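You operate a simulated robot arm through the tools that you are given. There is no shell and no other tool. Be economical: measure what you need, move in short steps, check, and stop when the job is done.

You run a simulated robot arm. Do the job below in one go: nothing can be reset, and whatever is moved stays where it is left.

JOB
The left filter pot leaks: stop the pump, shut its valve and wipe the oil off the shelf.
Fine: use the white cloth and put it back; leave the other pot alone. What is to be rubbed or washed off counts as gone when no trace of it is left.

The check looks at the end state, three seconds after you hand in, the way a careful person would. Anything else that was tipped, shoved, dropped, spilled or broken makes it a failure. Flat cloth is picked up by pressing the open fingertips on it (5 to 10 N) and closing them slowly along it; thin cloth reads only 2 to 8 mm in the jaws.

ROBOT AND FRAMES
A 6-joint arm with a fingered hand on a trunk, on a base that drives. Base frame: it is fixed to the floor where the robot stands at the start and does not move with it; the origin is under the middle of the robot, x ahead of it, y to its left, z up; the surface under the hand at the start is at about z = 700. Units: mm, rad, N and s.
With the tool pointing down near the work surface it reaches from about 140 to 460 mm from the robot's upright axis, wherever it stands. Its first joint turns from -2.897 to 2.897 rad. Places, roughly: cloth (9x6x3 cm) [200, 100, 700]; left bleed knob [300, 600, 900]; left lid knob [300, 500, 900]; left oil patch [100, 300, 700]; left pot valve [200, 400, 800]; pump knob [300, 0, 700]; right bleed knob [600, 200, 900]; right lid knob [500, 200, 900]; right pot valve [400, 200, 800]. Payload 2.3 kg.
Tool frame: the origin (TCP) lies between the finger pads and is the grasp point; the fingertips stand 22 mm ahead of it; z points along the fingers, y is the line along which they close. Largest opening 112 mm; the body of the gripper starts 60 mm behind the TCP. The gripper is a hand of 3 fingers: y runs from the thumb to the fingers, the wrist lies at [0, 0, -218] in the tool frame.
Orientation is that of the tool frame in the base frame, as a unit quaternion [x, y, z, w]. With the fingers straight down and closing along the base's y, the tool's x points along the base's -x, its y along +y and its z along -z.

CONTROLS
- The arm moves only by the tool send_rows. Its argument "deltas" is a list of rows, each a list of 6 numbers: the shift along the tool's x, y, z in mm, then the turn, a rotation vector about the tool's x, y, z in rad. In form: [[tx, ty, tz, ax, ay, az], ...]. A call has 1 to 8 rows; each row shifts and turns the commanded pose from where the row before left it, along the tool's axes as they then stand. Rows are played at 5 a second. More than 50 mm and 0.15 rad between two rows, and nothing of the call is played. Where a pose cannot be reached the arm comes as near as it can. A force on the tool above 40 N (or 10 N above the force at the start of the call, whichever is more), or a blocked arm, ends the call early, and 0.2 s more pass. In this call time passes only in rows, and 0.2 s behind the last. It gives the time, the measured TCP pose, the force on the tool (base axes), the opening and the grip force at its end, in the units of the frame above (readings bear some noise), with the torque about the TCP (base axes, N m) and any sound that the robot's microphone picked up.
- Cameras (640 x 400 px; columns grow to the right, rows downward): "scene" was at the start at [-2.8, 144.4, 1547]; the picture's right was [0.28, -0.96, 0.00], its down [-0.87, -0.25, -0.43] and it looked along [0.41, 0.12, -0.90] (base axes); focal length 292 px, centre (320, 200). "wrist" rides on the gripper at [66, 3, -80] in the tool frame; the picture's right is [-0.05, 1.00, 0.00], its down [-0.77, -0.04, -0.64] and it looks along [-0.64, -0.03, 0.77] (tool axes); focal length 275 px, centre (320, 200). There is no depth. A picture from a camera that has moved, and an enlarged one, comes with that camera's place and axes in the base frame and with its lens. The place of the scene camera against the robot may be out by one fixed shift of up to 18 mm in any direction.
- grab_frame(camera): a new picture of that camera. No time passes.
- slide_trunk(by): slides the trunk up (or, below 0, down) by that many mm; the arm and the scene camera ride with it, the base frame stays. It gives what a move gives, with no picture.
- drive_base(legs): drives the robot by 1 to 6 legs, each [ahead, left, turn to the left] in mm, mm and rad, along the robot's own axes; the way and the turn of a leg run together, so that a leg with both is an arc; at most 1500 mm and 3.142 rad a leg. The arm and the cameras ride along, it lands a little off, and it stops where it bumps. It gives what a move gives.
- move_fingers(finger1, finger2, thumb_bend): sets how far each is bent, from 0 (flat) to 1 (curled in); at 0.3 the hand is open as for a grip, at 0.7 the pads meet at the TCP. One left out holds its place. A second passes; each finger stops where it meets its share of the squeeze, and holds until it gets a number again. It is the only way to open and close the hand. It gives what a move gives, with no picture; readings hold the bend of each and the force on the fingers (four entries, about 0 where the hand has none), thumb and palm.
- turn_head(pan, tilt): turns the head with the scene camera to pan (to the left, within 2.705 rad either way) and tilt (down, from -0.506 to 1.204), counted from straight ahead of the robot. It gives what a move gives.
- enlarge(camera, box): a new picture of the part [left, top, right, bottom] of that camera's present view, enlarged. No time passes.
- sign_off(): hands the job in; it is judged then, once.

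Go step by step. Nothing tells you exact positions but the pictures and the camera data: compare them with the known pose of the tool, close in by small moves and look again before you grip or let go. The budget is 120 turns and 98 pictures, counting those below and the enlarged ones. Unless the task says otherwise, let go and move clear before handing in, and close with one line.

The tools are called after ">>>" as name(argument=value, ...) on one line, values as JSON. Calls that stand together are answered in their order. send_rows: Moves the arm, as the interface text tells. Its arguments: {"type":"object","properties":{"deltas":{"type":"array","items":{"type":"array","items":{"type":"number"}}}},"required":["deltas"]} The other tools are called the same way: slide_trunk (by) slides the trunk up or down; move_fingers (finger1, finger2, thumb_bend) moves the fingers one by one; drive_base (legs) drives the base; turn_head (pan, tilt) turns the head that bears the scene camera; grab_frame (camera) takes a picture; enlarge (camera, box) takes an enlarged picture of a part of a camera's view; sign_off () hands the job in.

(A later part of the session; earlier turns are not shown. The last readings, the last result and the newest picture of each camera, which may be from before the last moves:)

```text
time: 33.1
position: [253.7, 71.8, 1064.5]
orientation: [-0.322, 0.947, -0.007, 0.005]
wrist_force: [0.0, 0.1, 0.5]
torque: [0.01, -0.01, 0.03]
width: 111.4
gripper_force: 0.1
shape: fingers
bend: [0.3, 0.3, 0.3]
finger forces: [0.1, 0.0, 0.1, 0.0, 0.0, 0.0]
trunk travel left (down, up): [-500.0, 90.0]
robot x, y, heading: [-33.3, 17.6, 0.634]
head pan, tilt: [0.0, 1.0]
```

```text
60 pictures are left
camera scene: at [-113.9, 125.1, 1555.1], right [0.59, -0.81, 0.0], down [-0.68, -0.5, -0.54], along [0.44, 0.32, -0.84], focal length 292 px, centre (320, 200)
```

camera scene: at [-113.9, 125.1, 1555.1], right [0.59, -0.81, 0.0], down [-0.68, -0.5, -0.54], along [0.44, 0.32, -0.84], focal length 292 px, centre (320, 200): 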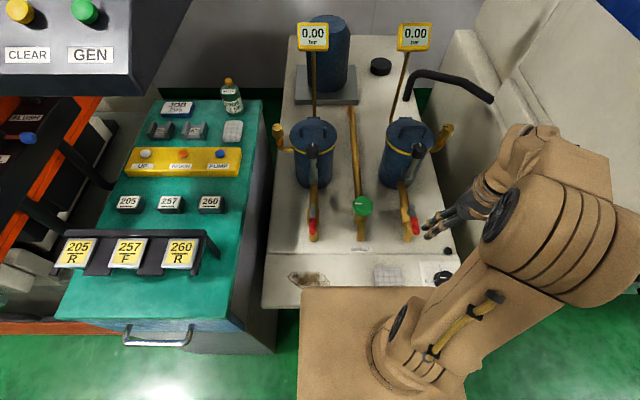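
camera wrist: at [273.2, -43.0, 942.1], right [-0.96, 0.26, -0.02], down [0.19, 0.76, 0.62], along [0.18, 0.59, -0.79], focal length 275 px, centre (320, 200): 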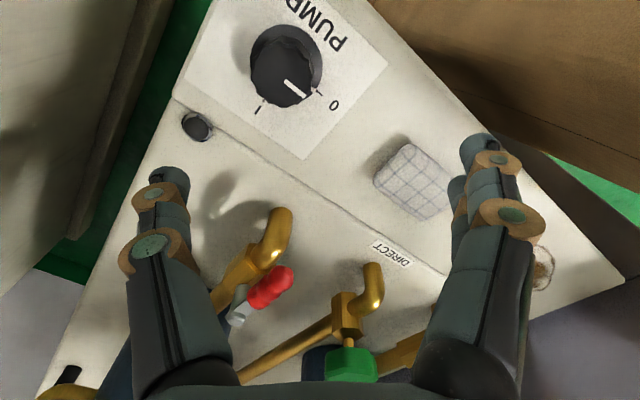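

Gauges read 0.00. I drive forward 70 mm and carry the hand left over the left valve.

>>> drive_base(legs=[[70, 0, 0]])

>>> send_rows(deltas=[[0, 45, 0, 0, 0, 0], [0, 45, 0, 0, 0, 0], [0, 45, 0, 0, 0, 0], [0, 45, 0, 0, 0, 0], [0, 45, 0, 0, 0, 0], [-15, 40, 0, 0, 0, 0], [-15, 20, 0, 0, 0, 0]])

>>> grab_frame(camera="wrist")

>>> grab_frame(camera="scene")

```text
time: 34.1
position: [314.3, 113.6, 1063.5]
orientation: [-0.321, 0.947, -0.008, 0.004]
wrist_force: [0.3, 0.6, 0.5]
torque: [0.0, 0.0, -0.03]
width: 111.2
gripper_force: 0.1
shape: fingers
bend: [0.3, 0.3, 0.3]
finger forces: [0.0, 0.0, 0.0, 0.1, 0.1, 0.0]
trunk travel left (down, up): [-500.0, 90.0]
robot x, y, heading: [24.4, 59.2, 0.634]
head pan, tilt: [0.0, 1.0]
```

```text
time: 35.7
position: [164.7, 356.3, 1059.8]
orientation: [-0.322, 0.947, -0.009, 0.004]
wrist_force: [0.7, 0.9, 0.2]
torque: [0.01, 0.02, -0.01]
width: 111.3
gripper_force: 0.0
shape: fingers
bend: [0.3, 0.3, 0.3]
finger forces: [0.0, 0.1, 0.0, 0.1, 0.0, 0.1]
trunk travel left (down, up): [-500.0, 90.0]
robot x, y, heading: [22.2, 58.0, 0.628]
head pan, tilt: [0.0, 1.0]
```

```text
59 pictures are left
camera wrist: at [108.7, 319.4, 1139.7], right [-0.57, 0.82, -0.02], down [0.63, 0.45, 0.64], along [0.53, 0.35, -0.77], focal length 275 px, centre (320, 200)
```

wrist: 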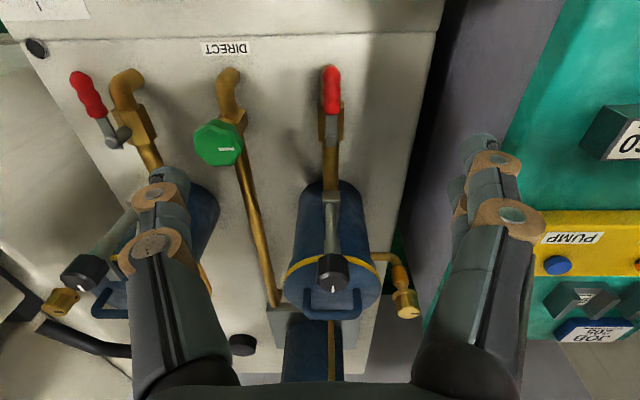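

```text
58 pictures are left
camera scene: at [-55.2, 167.1, 1555.1], right [0.59, -0.81, 0.0], down [-0.68, -0.5, -0.54], along [0.44, 0.32, -0.84], focal length 292 px, centre (320, 200)
```

scene: 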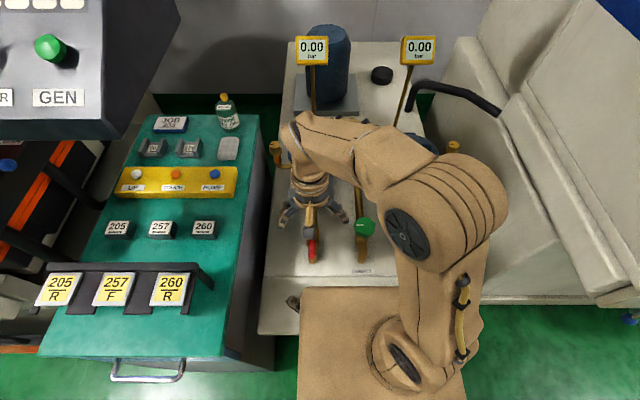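

I zoom in on the left valve for its height and stops.

>>> enlarge(camera="wrist", box=[270, 40, 398, 120])

>>> enlarge(camera="wrist", box=[280, 90, 392, 160])

>>> enlarge(camera="wrist", box=[56, 50, 184, 150])

```text
5.00 times, centred on (334, 80) of wrist
camera zoom: at [108.7, 319.4, 1139.7], right [-0.57, 0.82, -0.02], down [0.63, 0.45, 0.64], along [0.53, 0.35, -0.77], focal length 1376 px, centre (250, 800)
```

zoom: 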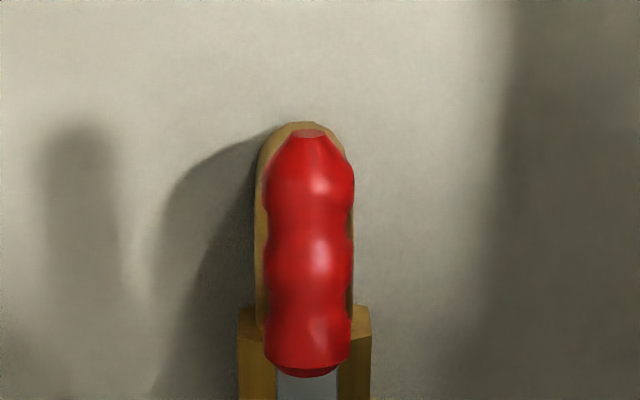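

```text
5.71 times, centred on (336, 125) of wrist
camera zoom: at [108.7, 319.4, 1139.7], right [-0.57, 0.82, -0.02], down [0.63, 0.45, 0.64], along [0.53, 0.35, -0.77], focal length 1573 px, centre (229, 629)
```

zoom: 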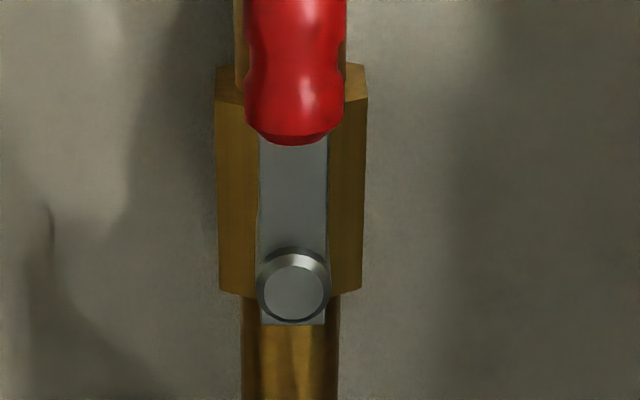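

```text
4.00 times, centred on (120, 100) of wrist
camera zoom: at [108.7, 319.4, 1139.7], right [-0.57, 0.82, -0.02], down [0.63, 0.45, 0.64], along [0.53, 0.35, -0.77], focal length 1101 px, centre (1120, 600)
```

zoom: 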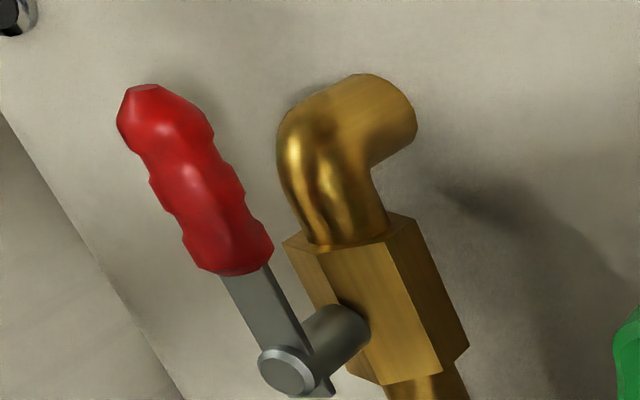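

The handle's grip is centred near (188, 384) at z ≈ 815, with the pivot near (241, 422). I move above and descend around it with open fingers.

>>> send_rows(deltas=[[-31, 8, 0, 0, 0, 0], [0, 0, 45, 0, 0, 0], [0, 0, 45, 0, 0, 0], [0, 0, 45, 0, 0, 0]])

>>> grab_frame(camera="wrist")

```text
time: 36.7
position: [186.4, 383.6, 926.0]
orientation: [-0.321, 0.947, -0.008, 0.004]
wrist_force: [-0.5, 0.0, 0.9]
torque: [0.03, 0.0, 0.01]
width: 111.5
gripper_force: 0.0
shape: fingers
bend: [0.3, 0.3, 0.3]
finger forces: [0.0, 0.0, 0.0, 0.0, 0.0, 0.0]
trunk travel left (down, up): [-500.0, 90.0]
robot x, y, heading: [20.3, 60.1, 0.634]
head pan, tilt: [0.0, 1.0]
```

```text
54 pictures are left
camera wrist: at [130.0, 346.0, 1006.2], right [-0.57, 0.82, -0.02], down [0.63, 0.45, 0.64], along [0.53, 0.35, -0.77], focal length 275 px, centre (320, 200)
```

wrist: 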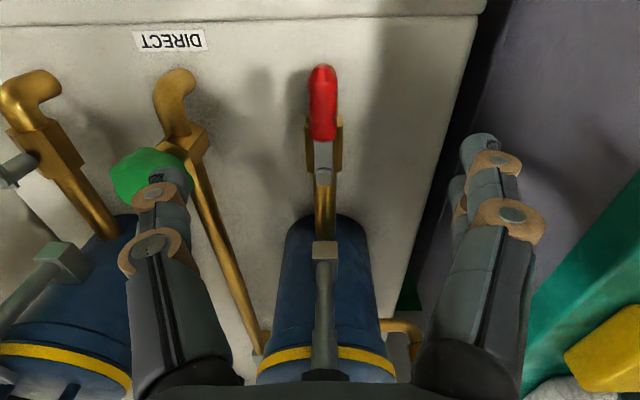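

The handle matches my estimate. I'll close the fingers into a peg and push the handle sideways from its left, towards the right, starting left of it.

>>> move_fingers(finger1=0.7, finger2=0.7, thumb_bend=0.7)

>>> send_rows(deltas=[[-7, 43, 0, 0, 0, 0], [0, 0, 40, 0, 0, 0], [0, 0, 40, 0, 0, 0], [0, 0, 28, 0, 0, 0]])

>>> grab_frame(camera="wrist")

```text
time: 37.7
position: [186.1, 383.3, 925.7]
orientation: [-0.321, 0.947, -0.007, 0.003]
wrist_force: [0.3, 0.0, -1.0]
torque: [-0.01, 0.0, -0.01]
width: 2.8
gripper_force: 0.1
shape: fingers
bend: [0.7, 0.7, 0.7]
finger forces: [0.0, 0.0, 0.1, 0.0, 0.0, 0.0]
trunk travel left (down, up): [-500.0, 90.0]
robot x, y, heading: [20.0, 58.0, 0.629]
head pan, tilt: [0.0, 1.0]
```

```text
time: 38.7
position: [166.6, 416.1, 814.2]
orientation: [-0.322, 0.947, -0.008, 0.004]
wrist_force: [-1.0, 0.5, 0.1]
torque: [-0.01, 0.05, 0.03]
width: 2.7
gripper_force: 0.2
shape: fingers
bend: [0.7, 0.7, 0.7]
finger forces: [0.0, 0.0, 0.1, 0.0, 0.1, 0.0]
trunk travel left (down, up): [-500.0, 90.0]
robot x, y, heading: [17.6, 61.5, 0.628]
head pan, tilt: [0.0, 1.0]
```

```text
53 pictures are left
camera wrist: at [110.4, 378.9, 894.5], right [-0.57, 0.82, -0.02], down [0.63, 0.45, 0.64], along [0.53, 0.35, -0.77], focal length 275 px, centre (320, 200)
```

wrist: 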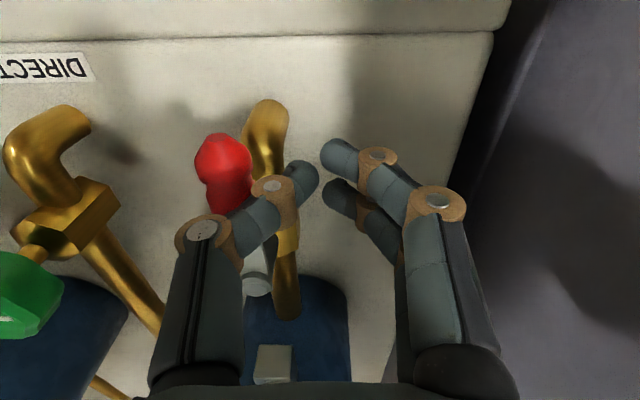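

The closed hand is just left of the handle. I push it gently to the right in steps and watch the force.

>>> send_rows(deltas=[[0, -12, 0, 0, 0, 0], [0, -10, 0, 0, 0, 0], [0, -10, 0, 0, 0, 0]])

>>> grab_frame(camera="wrist")

```text
time: 39.5
position: [184.0, 394.1, 816.1]
orientation: [-0.321, 0.947, -0.009, 0.005]
wrist_force: [-9.1, 14.0, 9.6]
torque: [0.08, 0.01, -0.01]
width: 0.4
gripper_force: 11.5
shape: fingers
bend: [0.69, 0.69, 0.78]
finger forces: [0.0, 0.1, 0.1, 0.0, 23.0, 0.0]
trunk travel left (down, up): [-500.0, 90.0]
robot x, y, heading: [21.9, 63.3, 0.633]
head pan, tilt: [0.0, 1.0]
```

```text
52 pictures are left
camera wrist: at [127.8, 356.5, 896.1], right [-0.57, 0.82, -0.02], down [0.62, 0.45, 0.64], along [0.53, 0.36, -0.77], focal length 275 px, centre (320, 200)
```

wrist: 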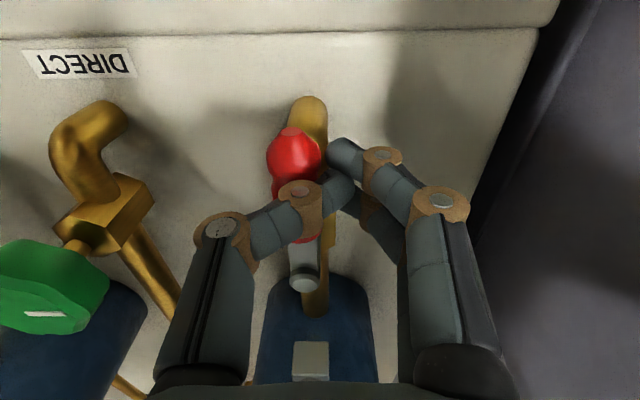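

The handle resists at about 17 N and has barely moved; I push a bit more to tell friction from a stop.

>>> send_rows(deltas=[[0, -5, 0, 0, 0, 0], [0, -5, 0, 0, 0, 0], [0, -5, 0, 0, 0, 0]])

>>> grab_frame(camera="wrist")

```text
time: 40.3
position: [190.1, 383.8, 817.5]
orientation: [-0.323, 0.946, -0.008, 0.006]
wrist_force: [-17.3, 24.3, 18.2]
torque: [0.48, 0.34, -0.03]
width: 4.3
gripper_force: 15.2
shape: fingers
bend: [0.65, 0.65, 0.83]
finger forces: [6.6, 6.2, 0.0, 0.0, 18.2, 0.0]
trunk travel left (down, up): [-500.0, 90.0]
robot x, y, heading: [21.8, 60.2, 0.63]
head pan, tilt: [0.0, 1.0]
```

```text
51 pictures are left
camera wrist: at [134.8, 345.9, 896.8], right [-0.57, 0.82, -0.02], down [0.62, 0.45, 0.64], along [0.53, 0.35, -0.77], focal length 275 px, centre (320, 200)
```

wrist: 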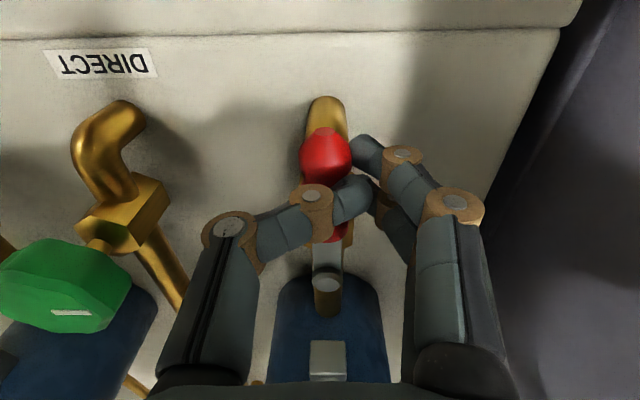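

This direction is blocked by a stop, so the valve shuts the other way (to the left). I back off, lift, open and come down straddling the handle to grip it.

>>> send_rows(deltas=[[0, 20, 0, 0, 0, 0], [0, 15, -20, 0, 0, 0], [0, 0, -40, 0, 0, 0]])

>>> move_fingers(finger1=0.35, finger2=0.35, thumb_bend=0.35)

>>> grab_frame(camera="wrist")

```text
time: 41.1
position: [169.5, 405.8, 874.4]
orientation: [-0.322, 0.947, -0.009, 0.003]
wrist_force: [-0.9, -0.1, 0.2]
torque: [0.0, 0.02, -0.01]
width: 2.5
gripper_force: 0.2
shape: fingers
bend: [0.7, 0.7, 0.7]
finger forces: [0.0, 0.0, 0.0, 0.0, 0.0, 0.0]
trunk travel left (down, up): [-500.0, 90.0]
robot x, y, heading: [22.6, 61.0, 0.627]
head pan, tilt: [0.0, 1.0]
```

```text
time: 42.1
position: [171.3, 407.8, 874.7]
orientation: [-0.321, 0.947, -0.008, 0.004]
wrist_force: [0.2, -0.2, -0.4]
torque: [-0.02, 0.0, 0.0]
width: 97.0
gripper_force: 0.1
shape: fingers
bend: [0.35, 0.35, 0.35]
finger forces: [0.0, 0.0, 0.0, 0.0, 0.0, 0.0]
trunk travel left (down, up): [-500.0, 90.0]
robot x, y, heading: [18.3, 60.2, 0.63]
head pan, tilt: [0.0, 1.0]
```

```text
50 pictures are left
camera wrist: at [114.7, 369.6, 954.5], right [-0.57, 0.82, -0.02], down [0.63, 0.45, 0.64], along [0.53, 0.35, -0.77], focal length 275 px, centre (320, 200)
```

wrist: 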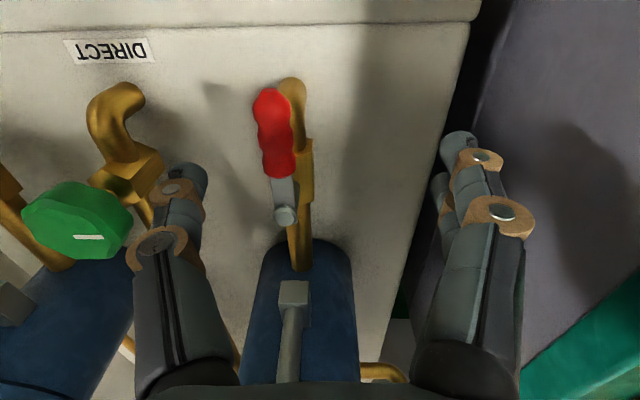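

The handle is unmoved. I centre over the grip, descend and close.

>>> send_rows(deltas=[[-5, -28, 0, 0, 0, 0], [0, 0, 30, 0, 0, 0], [0, 0, 24, 0, 0, 0]])

>>> move_fingers(finger1=0.7, finger2=0.7, thumb_bend=0.7)

>>> grab_frame(camera="wrist")

```text
time: 42.9
position: [193.6, 389.7, 820.3]
orientation: [-0.321, 0.947, -0.007, 0.005]
wrist_force: [1.1, -0.2, 0.1]
torque: [-0.01, -0.02, -0.03]
width: 97.2
gripper_force: 0.1
shape: fingers
bend: [0.35, 0.35, 0.35]
finger forces: [0.0, 0.0, 0.0, 0.1, 0.0, 0.0]
trunk travel left (down, up): [-500.0, 90.0]
robot x, y, heading: [22.7, 61.4, 0.634]
head pan, tilt: [0.0, 1.0]
```

```text
time: 43.9
position: [192.1, 388.9, 821.6]
orientation: [-0.322, 0.947, -0.008, 0.004]
wrist_force: [-1.3, -0.2, -2.7]
torque: [0.0, -0.02, 0.02]
width: 17.6
gripper_force: 6.3
shape: fingers
bend: [0.64, 0.64, 0.66]
finger forces: [3.6, 3.4, 0.0, 0.0, 6.1, 0.0]
trunk travel left (down, up): [-500.0, 90.0]
robot x, y, heading: [20.9, 62.2, 0.631]
head pan, tilt: [0.0, 1.0]
```

```text
49 pictures are left
camera wrist: at [137.4, 351.3, 901.3], right [-0.57, 0.82, -0.02], down [0.63, 0.45, 0.64], along [0.53, 0.35, -0.77], focal length 275 px, centre (320, 200)
```

wrist: 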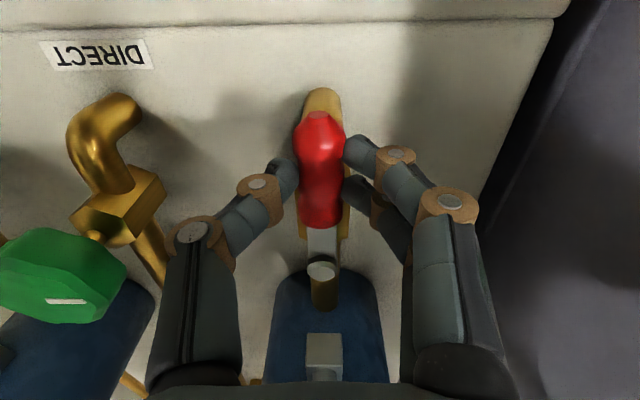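

Gripped with even forces. I swing the handle left about its pivot in small steps.

>>> send_rows(deltas=[[-0.6, 8.2, 0, 0, 0, 0.14], [-0.6, 8.2, 0, 0, 0, 0.14], [-0.6, 8.2, 0, 0, 0, 0.14]])

>>> grab_frame(camera="wrist")

```text
time: 44.7
position: [183.3, 409.9, 819.7]
orientation: [-0.116, 0.993, -0.006, 0.005]
wrist_force: [-1.4, -1.8, 2.8]
torque: [-0.03, -0.01, 0.05]
width: 16.9
gripper_force: 7.5
shape: fingers
bend: [0.65, 0.65, 0.66]
finger forces: [3.1, 4.0, 0.0, 0.0, 8.3, 0.1]
trunk travel left (down, up): [-500.0, 90.0]
robot x, y, heading: [20.8, 59.9, 0.628]
head pan, tilt: [0.0, 1.0]
```

```text
48 pictures are left
camera wrist: at [116.4, 399.2, 900.3], right [-0.19, 0.98, -0.01], down [0.75, 0.15, 0.64], along [0.63, 0.11, -0.77], focal length 275 px, centre (320, 200)
```

wrist: 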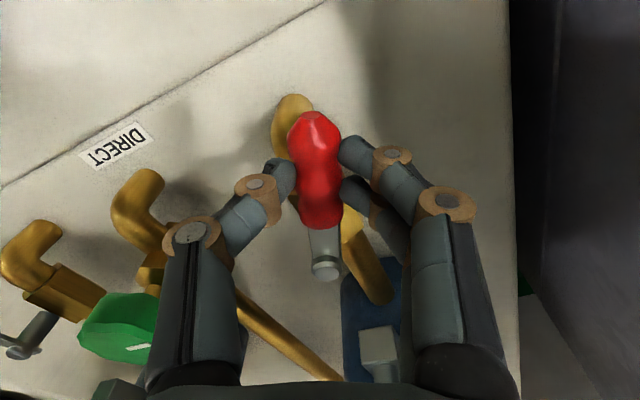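

The lever turns freely this way. I continue the swing.

>>> send_rows(deltas=[[-0.6, 8.2, 0, 0, 0, 0.14], [-0.6, 8.2, 0, 0, 0, 0.14], [-0.6, 8.2, 0, 0, 0, 0.14], [-0.6, 8.2, 0, 0, 0, 0.14]])

>>> grab_frame(camera="wrist")

```text
time: 45.7
position: [184.0, 444.4, 821.1]
orientation: [0.163, 0.987, -0.005, 0.008]
wrist_force: [-0.7, -0.6, 1.8]
torque: [-0.03, 0.03, 0.08]
width: 16.9
gripper_force: 8.0
shape: fingers
bend: [0.65, 0.65, 0.66]
finger forces: [3.2, 4.4, 0.0, 0.0, 8.3, 0.0]
trunk travel left (down, up): [-500.0, 90.0]
robot x, y, heading: [19.9, 60.5, 0.626]
head pan, tilt: [0.0, 1.0]
```

```text
47 pictures are left
camera wrist: at [120.2, 469.1, 899.9], right [0.36, 0.93, -0.01], down [0.71, -0.27, 0.65], along [0.6, -0.24, -0.76], focal length 275 px, centre (320, 200)
```

wrist: 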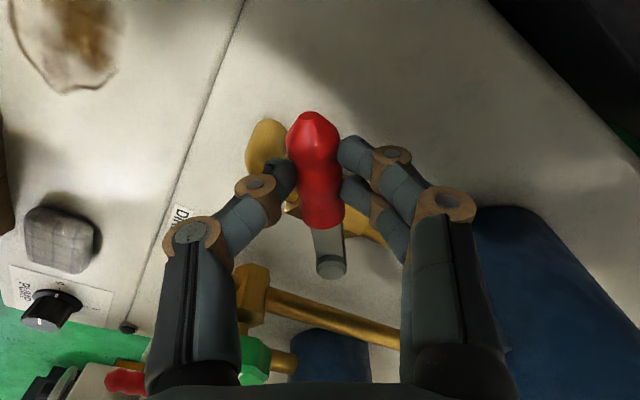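

About 0.98 rad done; I continue to the stop.

>>> send_rows(deltas=[[-0.6, 8.2, 0, 0, 0, 0.14], [-0.6, 8.2, 0, 0, 0, 0.14], [-0.6, 8.2, 0, 0, 0, 0.14], [-0.6, 8.2, 0, 0, 0, 0.14], [-0.2, 3, 0, 0, 0, 0.05]])

>>> grab_frame(camera="wrist")

```text
time: 46.9
position: [205.6, 473.7, 820.7]
orientation: [0.451, 0.892, -0.003, 0.009]
wrist_force: [-7.8, 6.9, 1.6]
torque: [0.09, 0.18, 0.0]
width: 16.4
gripper_force: 7.4
shape: fingers
bend: [0.66, 0.65, 0.66]
finger forces: [2.7, 4.0, 0.1, 0.2, 8.3, 0.0]
trunk travel left (down, up): [-500.0, 90.0]
robot x, y, heading: [19.2, 60.2, 0.632]
head pan, tilt: [0.0, 1.0]
```

```text
46 pictures are left
camera wrist: at [165.7, 528.6, 900.2], right [0.83, 0.55, 0.0], down [0.42, -0.63, 0.65], along [0.36, -0.54, -0.76], focal length 275 px, centre (320, 200)
```

wrist: 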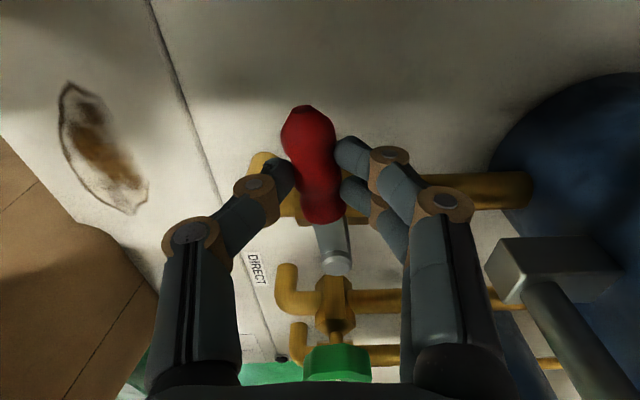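

The lever is about perpendicular to its pipe and starting to resist. One small nudge to confirm the stop, then release.

>>> send_rows(deltas=[[0, 4, 0, 0, 0, 0.06]])

>>> move_fingers(finger1=0.35, finger2=0.35, thumb_bend=0.35)

>>> send_rows(deltas=[[0, 0, -45, 0, 0, 0], [0, 0, -45, 0, 0, 0], [0, 0, -45, 0, 0, 0], [0, 0, -45, 0, 0, 0]])

>>> grab_frame(camera="wrist")

```text
time: 47.3
position: [207.6, 474.7, 821.6]
orientation: [0.478, 0.878, -0.003, 0.01]
wrist_force: [-7.5, 6.8, 1.4]
torque: [0.13, 0.17, 0.02]
width: 16.7
gripper_force: 7.4
shape: fingers
bend: [0.66, 0.65, 0.66]
finger forces: [2.6, 3.7, 0.0, 0.0, 8.2, 0.0]
trunk travel left (down, up): [-500.0, 90.0]
robot x, y, heading: [19.2, 61.4, 0.63]
head pan, tilt: [0.0, 1.0]
```

```text
time: 48.3
position: [208.8, 475.1, 821.0]
orientation: [0.478, 0.878, -0.002, 0.008]
wrist_force: [0.3, 0.7, -0.8]
torque: [0.01, -0.01, -0.02]
width: 97.4
gripper_force: 0.0
shape: fingers
bend: [0.35, 0.35, 0.35]
finger forces: [0.0, 0.1, 0.1, 0.0, 0.0, 0.0]
trunk travel left (down, up): [-500.0, 90.0]
robot x, y, heading: [17.0, 63.3, 0.631]
head pan, tilt: [0.0, 1.0]
```

```text
time: 49.3
position: [203.9, 477.7, 1000.6]
orientation: [0.477, 0.879, -0.002, 0.009]
wrist_force: [0.4, -0.4, 0.2]
torque: [0.0, 0.01, -0.02]
width: 97.7
gripper_force: 0.0
shape: fingers
bend: [0.35, 0.35, 0.35]
finger forces: [0.1, 0.0, 0.0, 0.0, 0.0, 0.0]
trunk travel left (down, up): [-500.0, 90.0]
robot x, y, heading: [21.4, 59.5, 0.626]
head pan, tilt: [0.0, 1.0]
```

```text
45 pictures are left
camera wrist: at [168.1, 535.7, 1080.7], right [0.86, 0.51, 0.0], down [0.38, -0.66, 0.65], along [0.33, -0.56, -0.76], focal length 275 px, centre (320, 200)
```

wrist: 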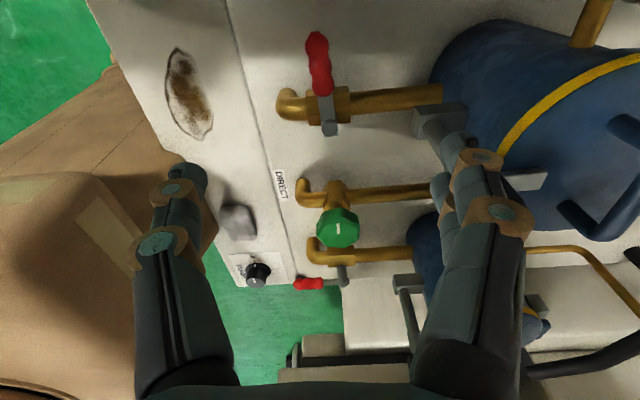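

The left valve is shut (lever across its pipe). I drive back 115 mm for room and bring the hand, already turned to close along the cloth's short side, over the cloth.

>>> drive_base(legs=[[-115, 0, 0]])

>>> send_rows(deltas=[[-30, -20, 0, 0, 0, 0], [-40, -20, 0, 0, 0, 0], [-45, -10, 0, 0, 0, 0], [-45, -10, 0, 0, 0, 0], [-45, 0, 0, 0, 0, 0], [-45, 0, 0, 0, 0, 0], [-35, 0, 0, 0, 0, 0]])

>>> grab_frame(camera="wrist")

>>> grab_frame(camera="scene")

```text
time: 50.5
position: [114.4, 412.5, 1001.5]
orientation: [0.478, 0.878, -0.002, 0.009]
wrist_force: [-0.2, -0.5, -0.1]
torque: [0.01, -0.02, 0.01]
width: 97.7
gripper_force: 0.0
shape: fingers
bend: [0.35, 0.35, 0.35]
finger forces: [0.1, 0.0, 0.0, 0.0, 0.0, 0.0]
trunk travel left (down, up): [-500.0, 90.0]
robot x, y, heading: [-66.9, -3.1, 0.625]
head pan, tilt: [0.0, 1.0]
```

```text
time: 52.1
position: [221.2, 141.0, 1004.6]
orientation: [0.478, 0.878, -0.003, 0.008]
wrist_force: [-0.4, -0.3, 0.7]
torque: [-0.01, 0.01, -0.02]
width: 97.4
gripper_force: 0.1
shape: fingers
bend: [0.35, 0.35, 0.35]
finger forces: [0.1, 0.0, 0.0, 0.0, 0.1, 0.0]
trunk travel left (down, up): [-500.0, 90.0]
robot x, y, heading: [-66.9, -6.0, 0.628]
head pan, tilt: [0.0, 1.0]
```

```text
44 pictures are left
camera wrist: at [184.9, 198.6, 1085.0], right [0.86, 0.5, 0.0], down [0.38, -0.66, 0.65], along [0.33, -0.56, -0.76], focal length 275 px, centre (320, 200)
```

wrist: 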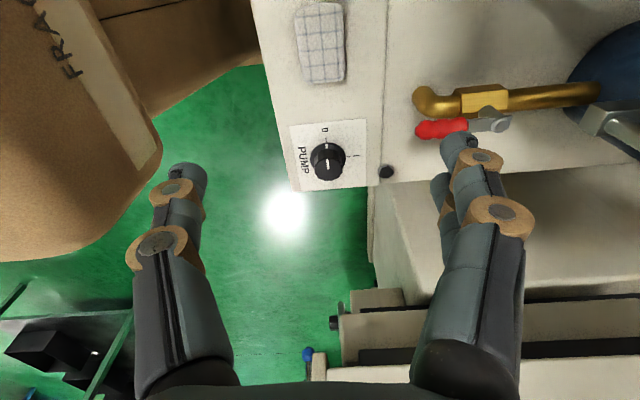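

```text
43 pictures are left
camera scene: at [-144.7, 100.6, 1555.2], right [0.59, -0.81, 0.0], down [-0.68, -0.5, -0.54], along [0.44, 0.32, -0.84], focal length 292 px, centre (320, 200)
```

scene: 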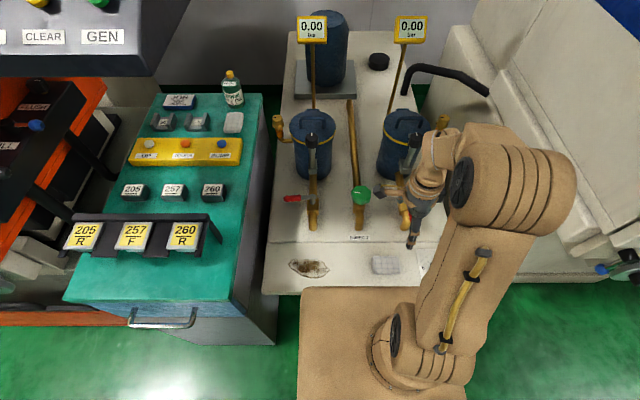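

The cloth is centred at about (222, 139), directly below. I descend toward it.

>>> move_fingers(finger1=0.3, finger2=0.3, thumb_bend=0.3)

>>> send_rows(deltas=[[0, 0, 45, 0, 0, 0], [0, 0, 45, 0, 0, 0], [0, 0, 45, 0, 0, 0], [0, 0, 45, 0, 0, 0], [0, 0, 30, 0, 0, 0]])

>>> grab_frame(camera="wrist")

```text
time: 53.1
position: [220.2, 141.3, 1004.9]
orientation: [0.478, 0.878, -0.002, 0.008]
wrist_force: [0.5, -0.1, 0.0]
torque: [-0.02, -0.01, -0.02]
width: 110.7
gripper_force: 0.0
shape: fingers
bend: [0.3, 0.3, 0.3]
finger forces: [0.0, 0.1, 0.1, 0.0, 0.0, 0.1]
trunk travel left (down, up): [-500.0, 90.0]
robot x, y, heading: [-66.4, -5.1, 0.626]
head pan, tilt: [0.0, 1.0]
```

```text
time: 54.3
position: [221.2, 139.4, 795.1]
orientation: [0.478, 0.878, -0.003, 0.009]
wrist_force: [-0.4, 0.2, -0.1]
torque: [0.04, -0.04, 0.02]
width: 111.3
gripper_force: 0.1
shape: fingers
bend: [0.3, 0.3, 0.3]
finger forces: [0.1, 0.0, 0.1, 0.0, 0.1, 0.1]
trunk travel left (down, up): [-500.0, 90.0]
robot x, y, heading: [-72.0, -5.4, 0.628]
head pan, tilt: [0.0, 1.0]
```

```text
42 pictures are left
camera wrist: at [185.7, 196.9, 874.2], right [0.86, 0.5, 0.0], down [0.38, -0.66, 0.65], along [0.33, -0.56, -0.76], focal length 275 px, centre (320, 200)
```

wrist: 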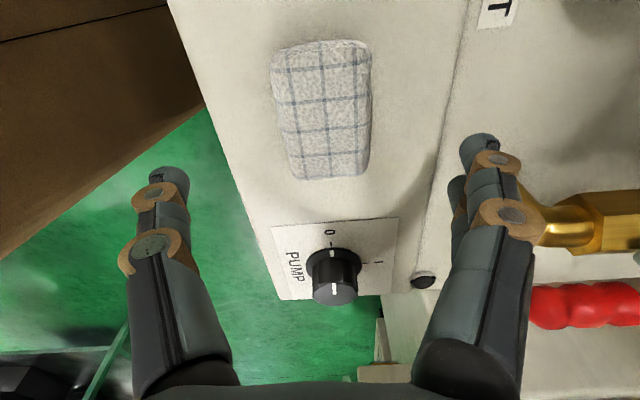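

Well centred and clear of the brass spout. I lower to just above the shelf and close on the pad.

>>> send_rows(deltas=[[0, 0, 35, 0, 0, 0], [3, 0, 25, 0, 0, 0], [0, 0, 8, 0, 0, 0]])

>>> move_fingers(finger1=0.5, finger2=0.5, thumb_bend=0.5)

>>> grab_frame(camera="wrist")

```text
time: 55.1
position: [222.3, 142.1, 726.9]
orientation: [0.477, 0.879, -0.003, 0.009]
wrist_force: [0.1, 0.4, 0.1]
torque: [-0.01, -0.01, -0.01]
width: 111.2
gripper_force: 0.1
shape: fingers
bend: [0.3, 0.3, 0.3]
finger forces: [0.1, 0.0, 0.0, 0.0, 0.1, 0.1]
trunk travel left (down, up): [-500.0, 90.0]
robot x, y, heading: [-70.3, -6.5, 0.627]
head pan, tilt: [0.0, 1.0]
```

```text
time: 56.1
position: [222.4, 141.2, 728.1]
orientation: [0.478, 0.878, -0.003, 0.009]
wrist_force: [0.0, 0.2, 1.6]
torque: [0.04, 0.01, 0.01]
width: 57.9
gripper_force: 0.9
shape: fingers
bend: [0.49, 0.49, 0.49]
finger forces: [1.1, 0.3, 0.0, 0.1, 1.6, 0.0]
trunk travel left (down, up): [-500.0, 90.0]
robot x, y, heading: [-69.6, -6.5, 0.626]
head pan, tilt: [0.0, 1.0]
```

```text
41 pictures are left
camera wrist: at [186.1, 198.8, 806.6], right [0.86, 0.5, 0.0], down [0.38, -0.66, 0.65], along [0.33, -0.56, -0.76], focal length 275 px, centre (320, 200)
```

wrist: 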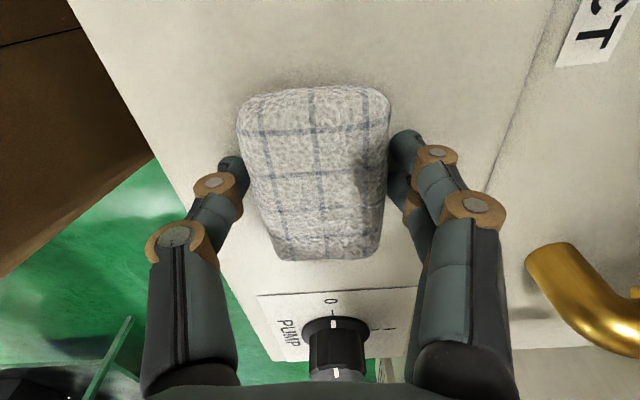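

Contact on both sides of the pad. I squeeze and lift it slightly.

>>> move_fingers(finger1=0.57, finger2=0.57, thumb_bend=0.57)

>>> send_rows(deltas=[[0, 0, -15, 0, 0, 0], [0, 0, -25, 0, 0, 0], [0, 0, -30, 0, 0, 0]])

>>> grab_frame(camera="wrist")

```text
time: 57.1
position: [222.0, 141.7, 726.3]
orientation: [0.478, 0.878, -0.002, 0.009]
wrist_force: [0.4, -0.1, 2.5]
torque: [0.06, -0.07, -0.02]
width: 54.0
gripper_force: 7.0
shape: fingers
bend: [0.51, 0.5, 0.53]
finger forces: [5.0, 3.3, 0.0, 0.1, 5.9, 0.0]
trunk travel left (down, up): [-500.0, 90.0]
robot x, y, heading: [-66.3, -6.3, 0.629]
head pan, tilt: [0.0, 1.0]
```

```text
time: 57.9
position: [219.9, 142.3, 800.9]
orientation: [0.478, 0.878, -0.002, 0.008]
wrist_force: [-0.7, -0.1, 0.3]
torque: [0.0, -0.02, 0.03]
width: 53.8
gripper_force: 6.3
shape: fingers
bend: [0.51, 0.51, 0.53]
finger forces: [2.9, 3.0, 0.0, 0.0, 6.0, 0.1]
trunk travel left (down, up): [-500.0, 90.0]
robot x, y, heading: [-68.3, -7.1, 0.625]
head pan, tilt: [0.0, 1.0]
```

```text
40 pictures are left
camera wrist: at [183.3, 199.0, 880.1], right [0.86, 0.5, 0.01], down [0.38, -0.66, 0.65], along [0.33, -0.56, -0.76], focal length 275 px, centre (320, 200)
```

wrist: 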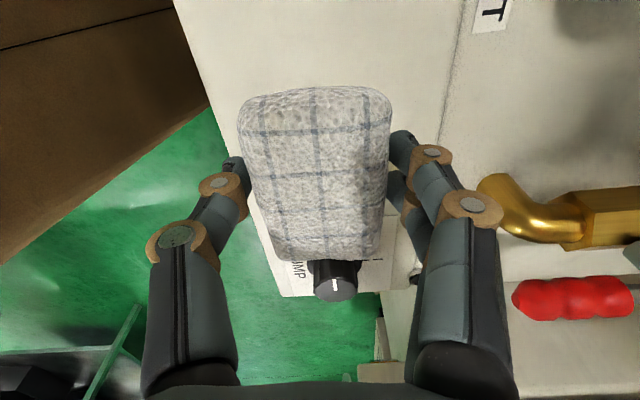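

The pad is held. I carry it to the right end of the oil patch and lower it gently to contact.

>>> send_rows(deltas=[[42, -7, 0, 0, 0, 0], [42, -7, 0, 0, 0, 0], [42, -7, 0, 0, 0, 0], [41, -7, 0, 0, 0, 0], [0, 0, 40, 0, 0, 0]])

>>> grab_frame(camera="wrist")

>>> enlarge(camera="scene", box=[250, 180, 450, 305])

```text
time: 59.1
position: [104.5, 261.6, 753.5]
orientation: [0.478, 0.879, -0.003, 0.009]
wrist_force: [0.4, 0.1, -0.6]
torque: [0.0, 0.02, 0.02]
width: 53.6
gripper_force: 5.9
shape: fingers
bend: [0.51, 0.51, 0.53]
finger forces: [2.7, 3.0, 0.0, 0.0, 5.9, 0.1]
trunk travel left (down, up): [-500.0, 90.0]
robot x, y, heading: [-70.4, -6.0, 0.627]
head pan, tilt: [0.0, 1.0]
```

```text
39 pictures are left
camera wrist: at [68.9, 320.1, 833.3], right [0.86, 0.5, 0.0], down [0.38, -0.66, 0.65], along [0.33, -0.56, -0.76], focal length 275 px, centre (320, 200)
```

wrist: 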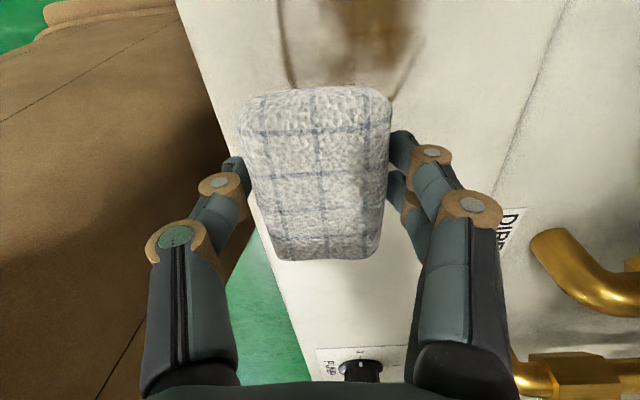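

```text
3.20 times, centred on (350, 242) of scene
camera zoom: at [-144.6, 101.3, 1555.2], right [0.59, -0.81, 0.0], down [-0.68, -0.5, -0.54], along [0.44, 0.32, -0.84], focal length 936 px, centre (224, 64)
```

zoom: 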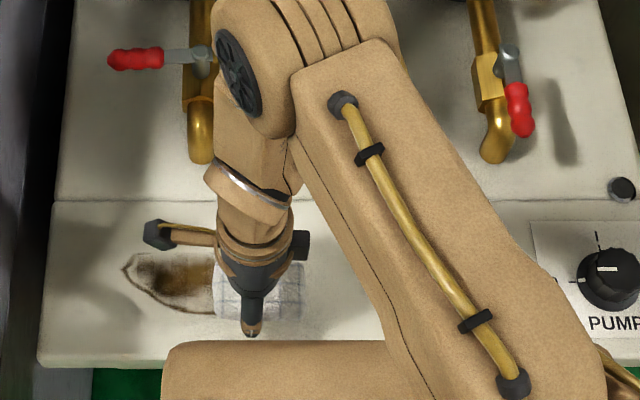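

Oil lies just ahead of the pad. I lower to light pressing.

>>> send_rows(deltas=[[0, 0, 15, 0, 0, 0], [0, 0, 8, 0, 0, 0], [0, 0, 4, 0, 0, 0]])

```text
time: 59.9
position: [107.1, 263.6, 726.3]
orientation: [0.477, 0.879, -0.001, 0.008]
wrist_force: [0.4, 0.9, 4.4]
torque: [0.11, -0.04, 0.0]
width: 53.6
gripper_force: 8.3
shape: fingers
bend: [0.52, 0.51, 0.53]
finger forces: [6.8, 3.2, 0.0, 0.0, 7.2, 0.0]
trunk travel left (down, up): [-500.0, 90.0]
robot x, y, heading: [-69.1, -5.6, 0.628]
head pan, tilt: [0.0, 1.0]
```

In contact at about 4 N. I press 1.5 mm more and stroke along the patch.

>>> send_rows(deltas=[[0, 0, 1.5, 0, 0, 0], [20, 0, 0, 0, 0, 0], [20, 0, 0, 0, 0, 0], [20, 0, 0, 0, 0, 0], [20, 0, 0, 0, 0, 0], [20, 0, 0, 0, 0, 0], [20, 0, 0, 0, 0, 0]])

>>> enlarge(camera="scene", box=[250, 180, 450, 305])

```text
time: 61.2
position: [62.3, 332.2, 726.6]
orientation: [0.479, 0.878, 0.0, 0.007]
wrist_force: [3.1, -6.6, 33.2]
torque: [-0.15, 0.04, 0.02]
width: 53.8
gripper_force: 21.0
shape: fingers
bend: [0.55, 0.53, 0.54]
finger forces: [13.8, 9.3, 0.0, 0.1, 20.1, 0.0]
trunk travel left (down, up): [-500.0, 90.0]
robot x, y, heading: [-70.4, -0.0, 0.626]
head pan, tilt: [0.0, 1.0]
stopped in row 6: the force on the tool passed its limit at 47 N (the readings are from after the stop); the commanded pose is now the measured one
```

```text
3.20 times, centred on (350, 242) of scene
camera zoom: at [-146.0, 95.5, 1555.8], right [0.59, -0.81, 0.0], down [-0.68, -0.49, -0.54], along [0.44, 0.32, -0.84], focal length 936 px, centre (224, 64)
```

zoom: 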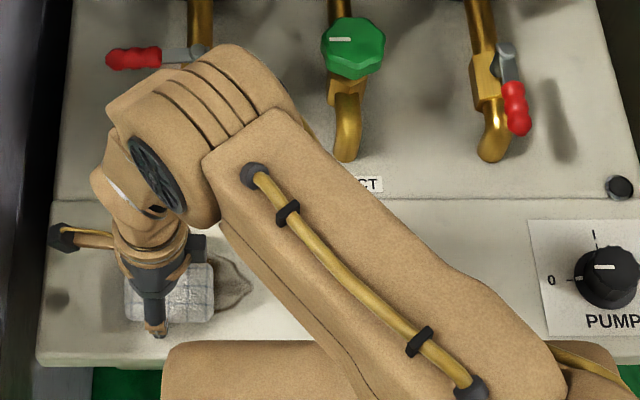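

Wiping works, but pressing rose as the tool axis slopes slightly; I compensate. I lift 2 mm and make the return stroke 22 mm further in.

>>> send_rows(deltas=[[0, 0, -2.5, 0, 0, 0], [0, 12, 0, 0, 0, 0], [0, 12, 0, 0, 0, 0], [-20, 0, 0.4, 0, 0, 0], [-20, 0, 0.4, 0, 0, 0]])

```text
time: 62.4
position: [102.2, 313.1, 726.9]
orientation: [0.478, 0.878, -0.001, 0.008]
wrist_force: [-3.3, 4.4, 13.0]
torque: [0.29, -0.03, 0.09]
width: 53.7
gripper_force: 13.1
shape: fingers
bend: [0.54, 0.52, 0.53]
finger forces: [10.9, 5.3, 0.0, 0.0, 9.7, 0.0]
trunk travel left (down, up): [-500.0, 90.0]
robot x, y, heading: [-65.8, -1.7, 0.629]
head pan, tilt: [0.0, 1.0]
```

Good pressure. I continue the stroke.

>>> send_rows(deltas=[[-18, 0, 0.2, 0, 0, 0], [-18, 0, 0.2, 0, 0, 0], [-18, 0, 0.2, 0, 0, 0], [0, 8, 0, 0, 0, 0], [20, 0, -0.3, 0, 0, 0], [20, 0, -0.3, 0, 0, 0], [20, 0, -0.3, 0, 0, 0], [20, 0, -0.3, 0, 0, 0]])

>>> enlarge(camera="scene", box=[250, 180, 450, 305])

```text
time: 64.2
position: [94.4, 340.1, 728.7]
orientation: [0.478, 0.878, -0.003, 0.008]
wrist_force: [-0.4, 0.2, 0.5]
torque: [-0.03, -0.05, 0.01]
width: 53.3
gripper_force: 6.1
shape: fingers
bend: [0.52, 0.52, 0.53]
finger forces: [2.7, 3.3, 0.0, 0.0, 5.9, 0.1]
trunk travel left (down, up): [-500.0, 90.0]
robot x, y, heading: [-66.6, -5.9, 0.627]
head pan, tilt: [0.0, 1.0]
```

```text
3.20 times, centred on (350, 242) of scene
camera zoom: at [-145.5, 101.1, 1555.0], right [0.59, -0.81, 0.0], down [-0.68, -0.5, -0.54], along [0.44, 0.32, -0.84], focal length 936 px, centre (224, 64)
```

zoom: 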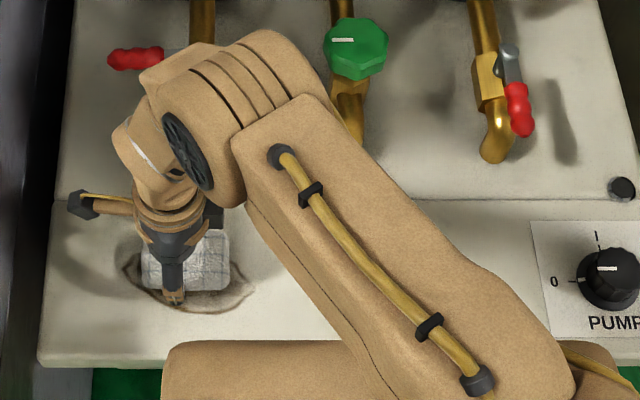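

The last stroke lost contact. I press 3 mm more and repeat strokes in this lane.

>>> send_rows(deltas=[[0, 0, 3, 0, 0, 0], [18, 0, -0.3, 0, 0, 0], [18, 0, -0.3, 0, 0, 0], [-20, 0, 0.35, 0, 0, 0], [-20, 0, 0.35, 0, 0, 0], [-20, 0, 0.35, 0, 0, 0], [-20, 0, 0.35, 0, 0, 0]])

```text
time: 65.2
position: [82.9, 362.8, 727.0]
orientation: [0.478, 0.878, 0.004, 0.006]
wrist_force: [-5.6, 1.2, 20.6]
torque: [-0.08, 0.44, -0.04]
width: 53.7
gripper_force: 15.3
shape: fingers
bend: [0.54, 0.53, 0.53]
finger forces: [7.2, 5.2, 0.0, 0.0, 17.4, 0.0]
trunk travel left (down, up): [-500.0, 90.0]
robot x, y, heading: [-67.8, -4.6, 0.63]
head pan, tilt: [0.0, 1.0]
stopped in row 4: the force on the tool passed its limit at 46 N (the readings are from after the stop); the commanded pose is now the measured one
```

A bit too hard; I ease off 1 mm and continue the stroke back.

>>> send_rows(deltas=[[0, 0, -1, 0, 0, 0], [-20, 0, 0.3, 0, 0, 0], [-20, 0, 0.3, 0, 0, 0], [-20, 0, 0.3, 0, 0, 0], [-20, 0, 0.3, 0, 0, 0]])

```text
time: 66.4
position: [128.9, 297.2, 728.2]
orientation: [0.477, 0.879, 0.002, 0.007]
wrist_force: [-0.3, -0.5, 0.9]
torque: [0.03, 0.02, 0.02]
width: 53.2
gripper_force: 6.4
shape: fingers
bend: [0.52, 0.52, 0.53]
finger forces: [2.9, 3.2, 0.0, 0.0, 6.2, 0.1]
trunk travel left (down, up): [-500.0, 90.0]
robot x, y, heading: [-71.4, -8.8, 0.627]
head pan, tilt: [0.0, 1.0]
```

I adjust: the surface needs about 0.7 mm compensation per 20 mm. Pressing again and stroking.

>>> send_rows(deltas=[[0, 0, 2.2, 0, 0, 0], [20, 0, -0.6, 0, 0, 0], [20, 0, -0.6, 0, 0, 0], [20, 0, -0.6, 0, 0, 0], [20, 0, -0.6, 0, 0, 0], [20, 0, -0.6, 0, 0, 0]])

```text
time: 67.8
position: [73.7, 380.2, 726.7]
orientation: [0.478, 0.878, 0.002, 0.008]
wrist_force: [1.5, -3.2, 11.0]
torque: [-0.19, 0.2, 0.04]
width: 54.0
gripper_force: 11.2
shape: fingers
bend: [0.53, 0.52, 0.54]
finger forces: [5.1, 3.0, 0.0, 0.0, 13.9, 0.0]
trunk travel left (down, up): [-500.0, 90.0]
robot x, y, heading: [-72.8, -3.7, 0.634]
head pan, tilt: [0.0, 1.0]
```

Good. Now the nearer lane (28 mm closer to the edge), stroking back right.

>>> send_rows(deltas=[[0, -14, -0.2, 0, 0, 0], [0, -14, -0.2, 0, 0, 0], [-20, 0, 0.5, 0, 0, 0], [-20, 0, 0.5, 0, 0, 0], [-20, 0, 0.5, 0, 0, 0], [-20, 0, 0.5, 0, 0, 0], [-20, 0, 0.5, 0, 0, 0], [-20, 0, 0.5, 0, 0, 0]])

>>> enlarge(camera="scene", box=[250, 180, 450, 305])

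```text
time: 69.0
position: [79.7, 319.5, 726.3]
orientation: [0.477, 0.879, 0.004, 0.007]
wrist_force: [-1.0, 0.3, 25.1]
torque: [-0.31, 0.59, -0.1]
width: 53.9
gripper_force: 16.9
shape: fingers
bend: [0.53, 0.53, 0.54]
finger forces: [5.7, 3.5, 0.0, 0.0, 24.4, 0.0]
trunk travel left (down, up): [-500.0, 90.0]
robot x, y, heading: [-69.8, -9.6, 0.627]
head pan, tilt: [0.0, 1.0]
stopped in row 5: the force on the tool passed its limit at 40 N (the readings are from after the stop); the commanded pose is now the measured one
```

```text
3.20 times, centred on (350, 242) of scene
camera zoom: at [-146.4, 98.4, 1555.2], right [0.59, -0.81, 0.0], down [-0.68, -0.49, -0.54], along [0.44, 0.32, -0.84], focal length 936 px, centre (224, 64)
```

zoom: 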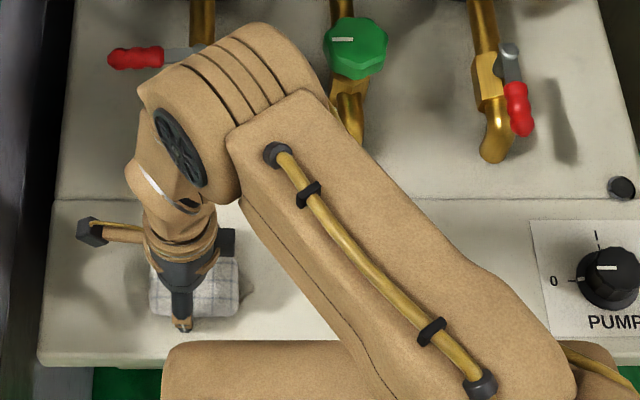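

Most oil is gone. I ease off 1.2 mm, finish the stroke to the right, then lift and move aside for a look.

>>> send_rows(deltas=[[0, 0, -1.2, 0, 0, 0], [-20, 0, 0.2, 0, 0, 0], [-20, 0, 0.3, 0, 0, 0], [-20, 0, 0.4, 0, 0, 0], [-10, 0, 0.3, 0, 0, 0]])

>>> send_rows(deltas=[[0, 0, -40, 0, 0, 0], [10, 0, -45, 0, 0, 0], [45, 0, -20, 0, 0, 0], [45, 0, -20, 0, 0, 0], [45, 0, 0, 0, 0, 0]])

>>> grab_frame(camera="wrist")

>>> enlarge(camera="scene", box=[250, 180, 450, 305])

```text
time: 70.2
position: [117.1, 264.7, 726.5]
orientation: [0.478, 0.878, 0.007, 0.007]
wrist_force: [-2.4, 2.6, 28.4]
torque: [-0.37, 0.87, -0.14]
width: 53.8
gripper_force: 17.8
shape: fingers
bend: [0.54, 0.53, 0.54]
finger forces: [4.7, 2.8, 0.0, 0.2, 28.6, 0.1]
trunk travel left (down, up): [-500.0, 90.0]
robot x, y, heading: [-71.3, -8.2, 0.627]
head pan, tilt: [0.0, 1.0]
stopped in row 5: the force on the tool passed its limit at 42 N (the readings are from after the stop); the commanded pose is now the measured one
```

```text
time: 71.4
position: [37.0, 385.6, 846.7]
orientation: [0.477, 0.879, 0.003, 0.007]
wrist_force: [-0.2, -0.8, -1.2]
torque: [-0.01, -0.02, 0.01]
width: 53.2
gripper_force: 6.2
shape: fingers
bend: [0.52, 0.52, 0.53]
finger forces: [2.8, 3.1, 0.0, 0.0, 5.9, 0.0]
trunk travel left (down, up): [-500.0, 90.0]
robot x, y, heading: [-67.6, -7.5, 0.633]
head pan, tilt: [0.0, 1.0]
```

```text
34 pictures are left
camera wrist: at [1.3, 442.9, 926.4], right [0.86, 0.5, 0.01], down [0.38, -0.67, 0.64], along [0.33, -0.55, -0.77], focal length 275 px, centre (320, 200)
```

wrist: 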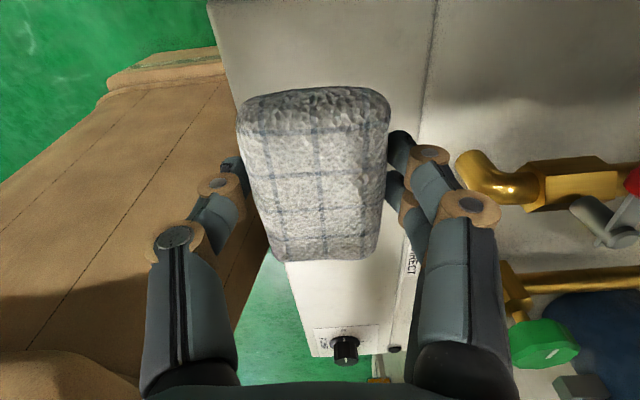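

```text
3.20 times, centred on (350, 242) of scene
camera zoom: at [-146.2, 102.5, 1555.0], right [0.59, -0.81, 0.0], down [-0.68, -0.5, -0.54], along [0.44, 0.32, -0.84], focal length 936 px, centre (224, 64)
```

zoom: 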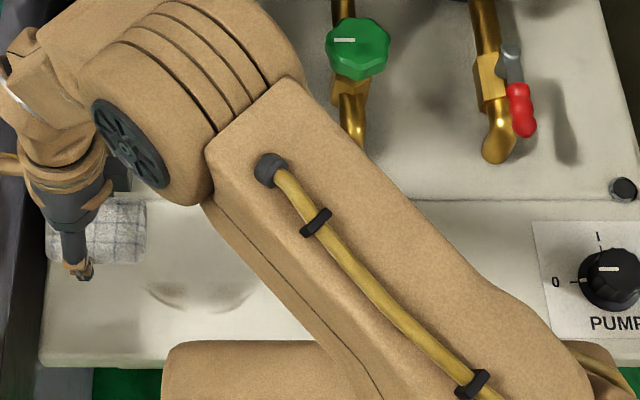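

A faint outline remains along the near side of the patch. I zoom in on it.

>>> enlarge(camera="scene", box=[264, 240, 360, 300])

```text
6.67 times, centred on (312, 270) of scene
camera zoom: at [-146.2, 102.5, 1555.0], right [0.59, -0.81, 0.0], down [-0.68, -0.5, -0.54], along [0.44, 0.32, -0.84], focal length 1950 px, centre (373, -267)
```

zoom: 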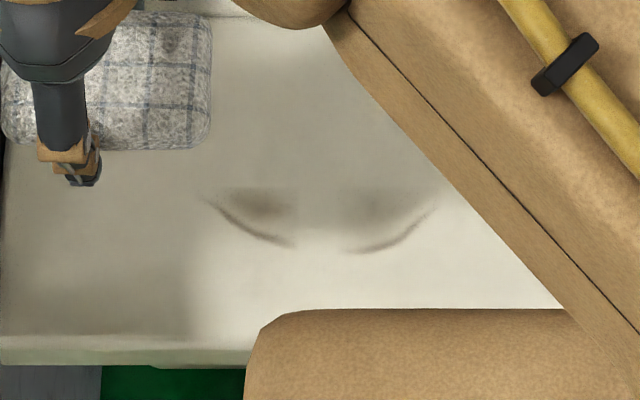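

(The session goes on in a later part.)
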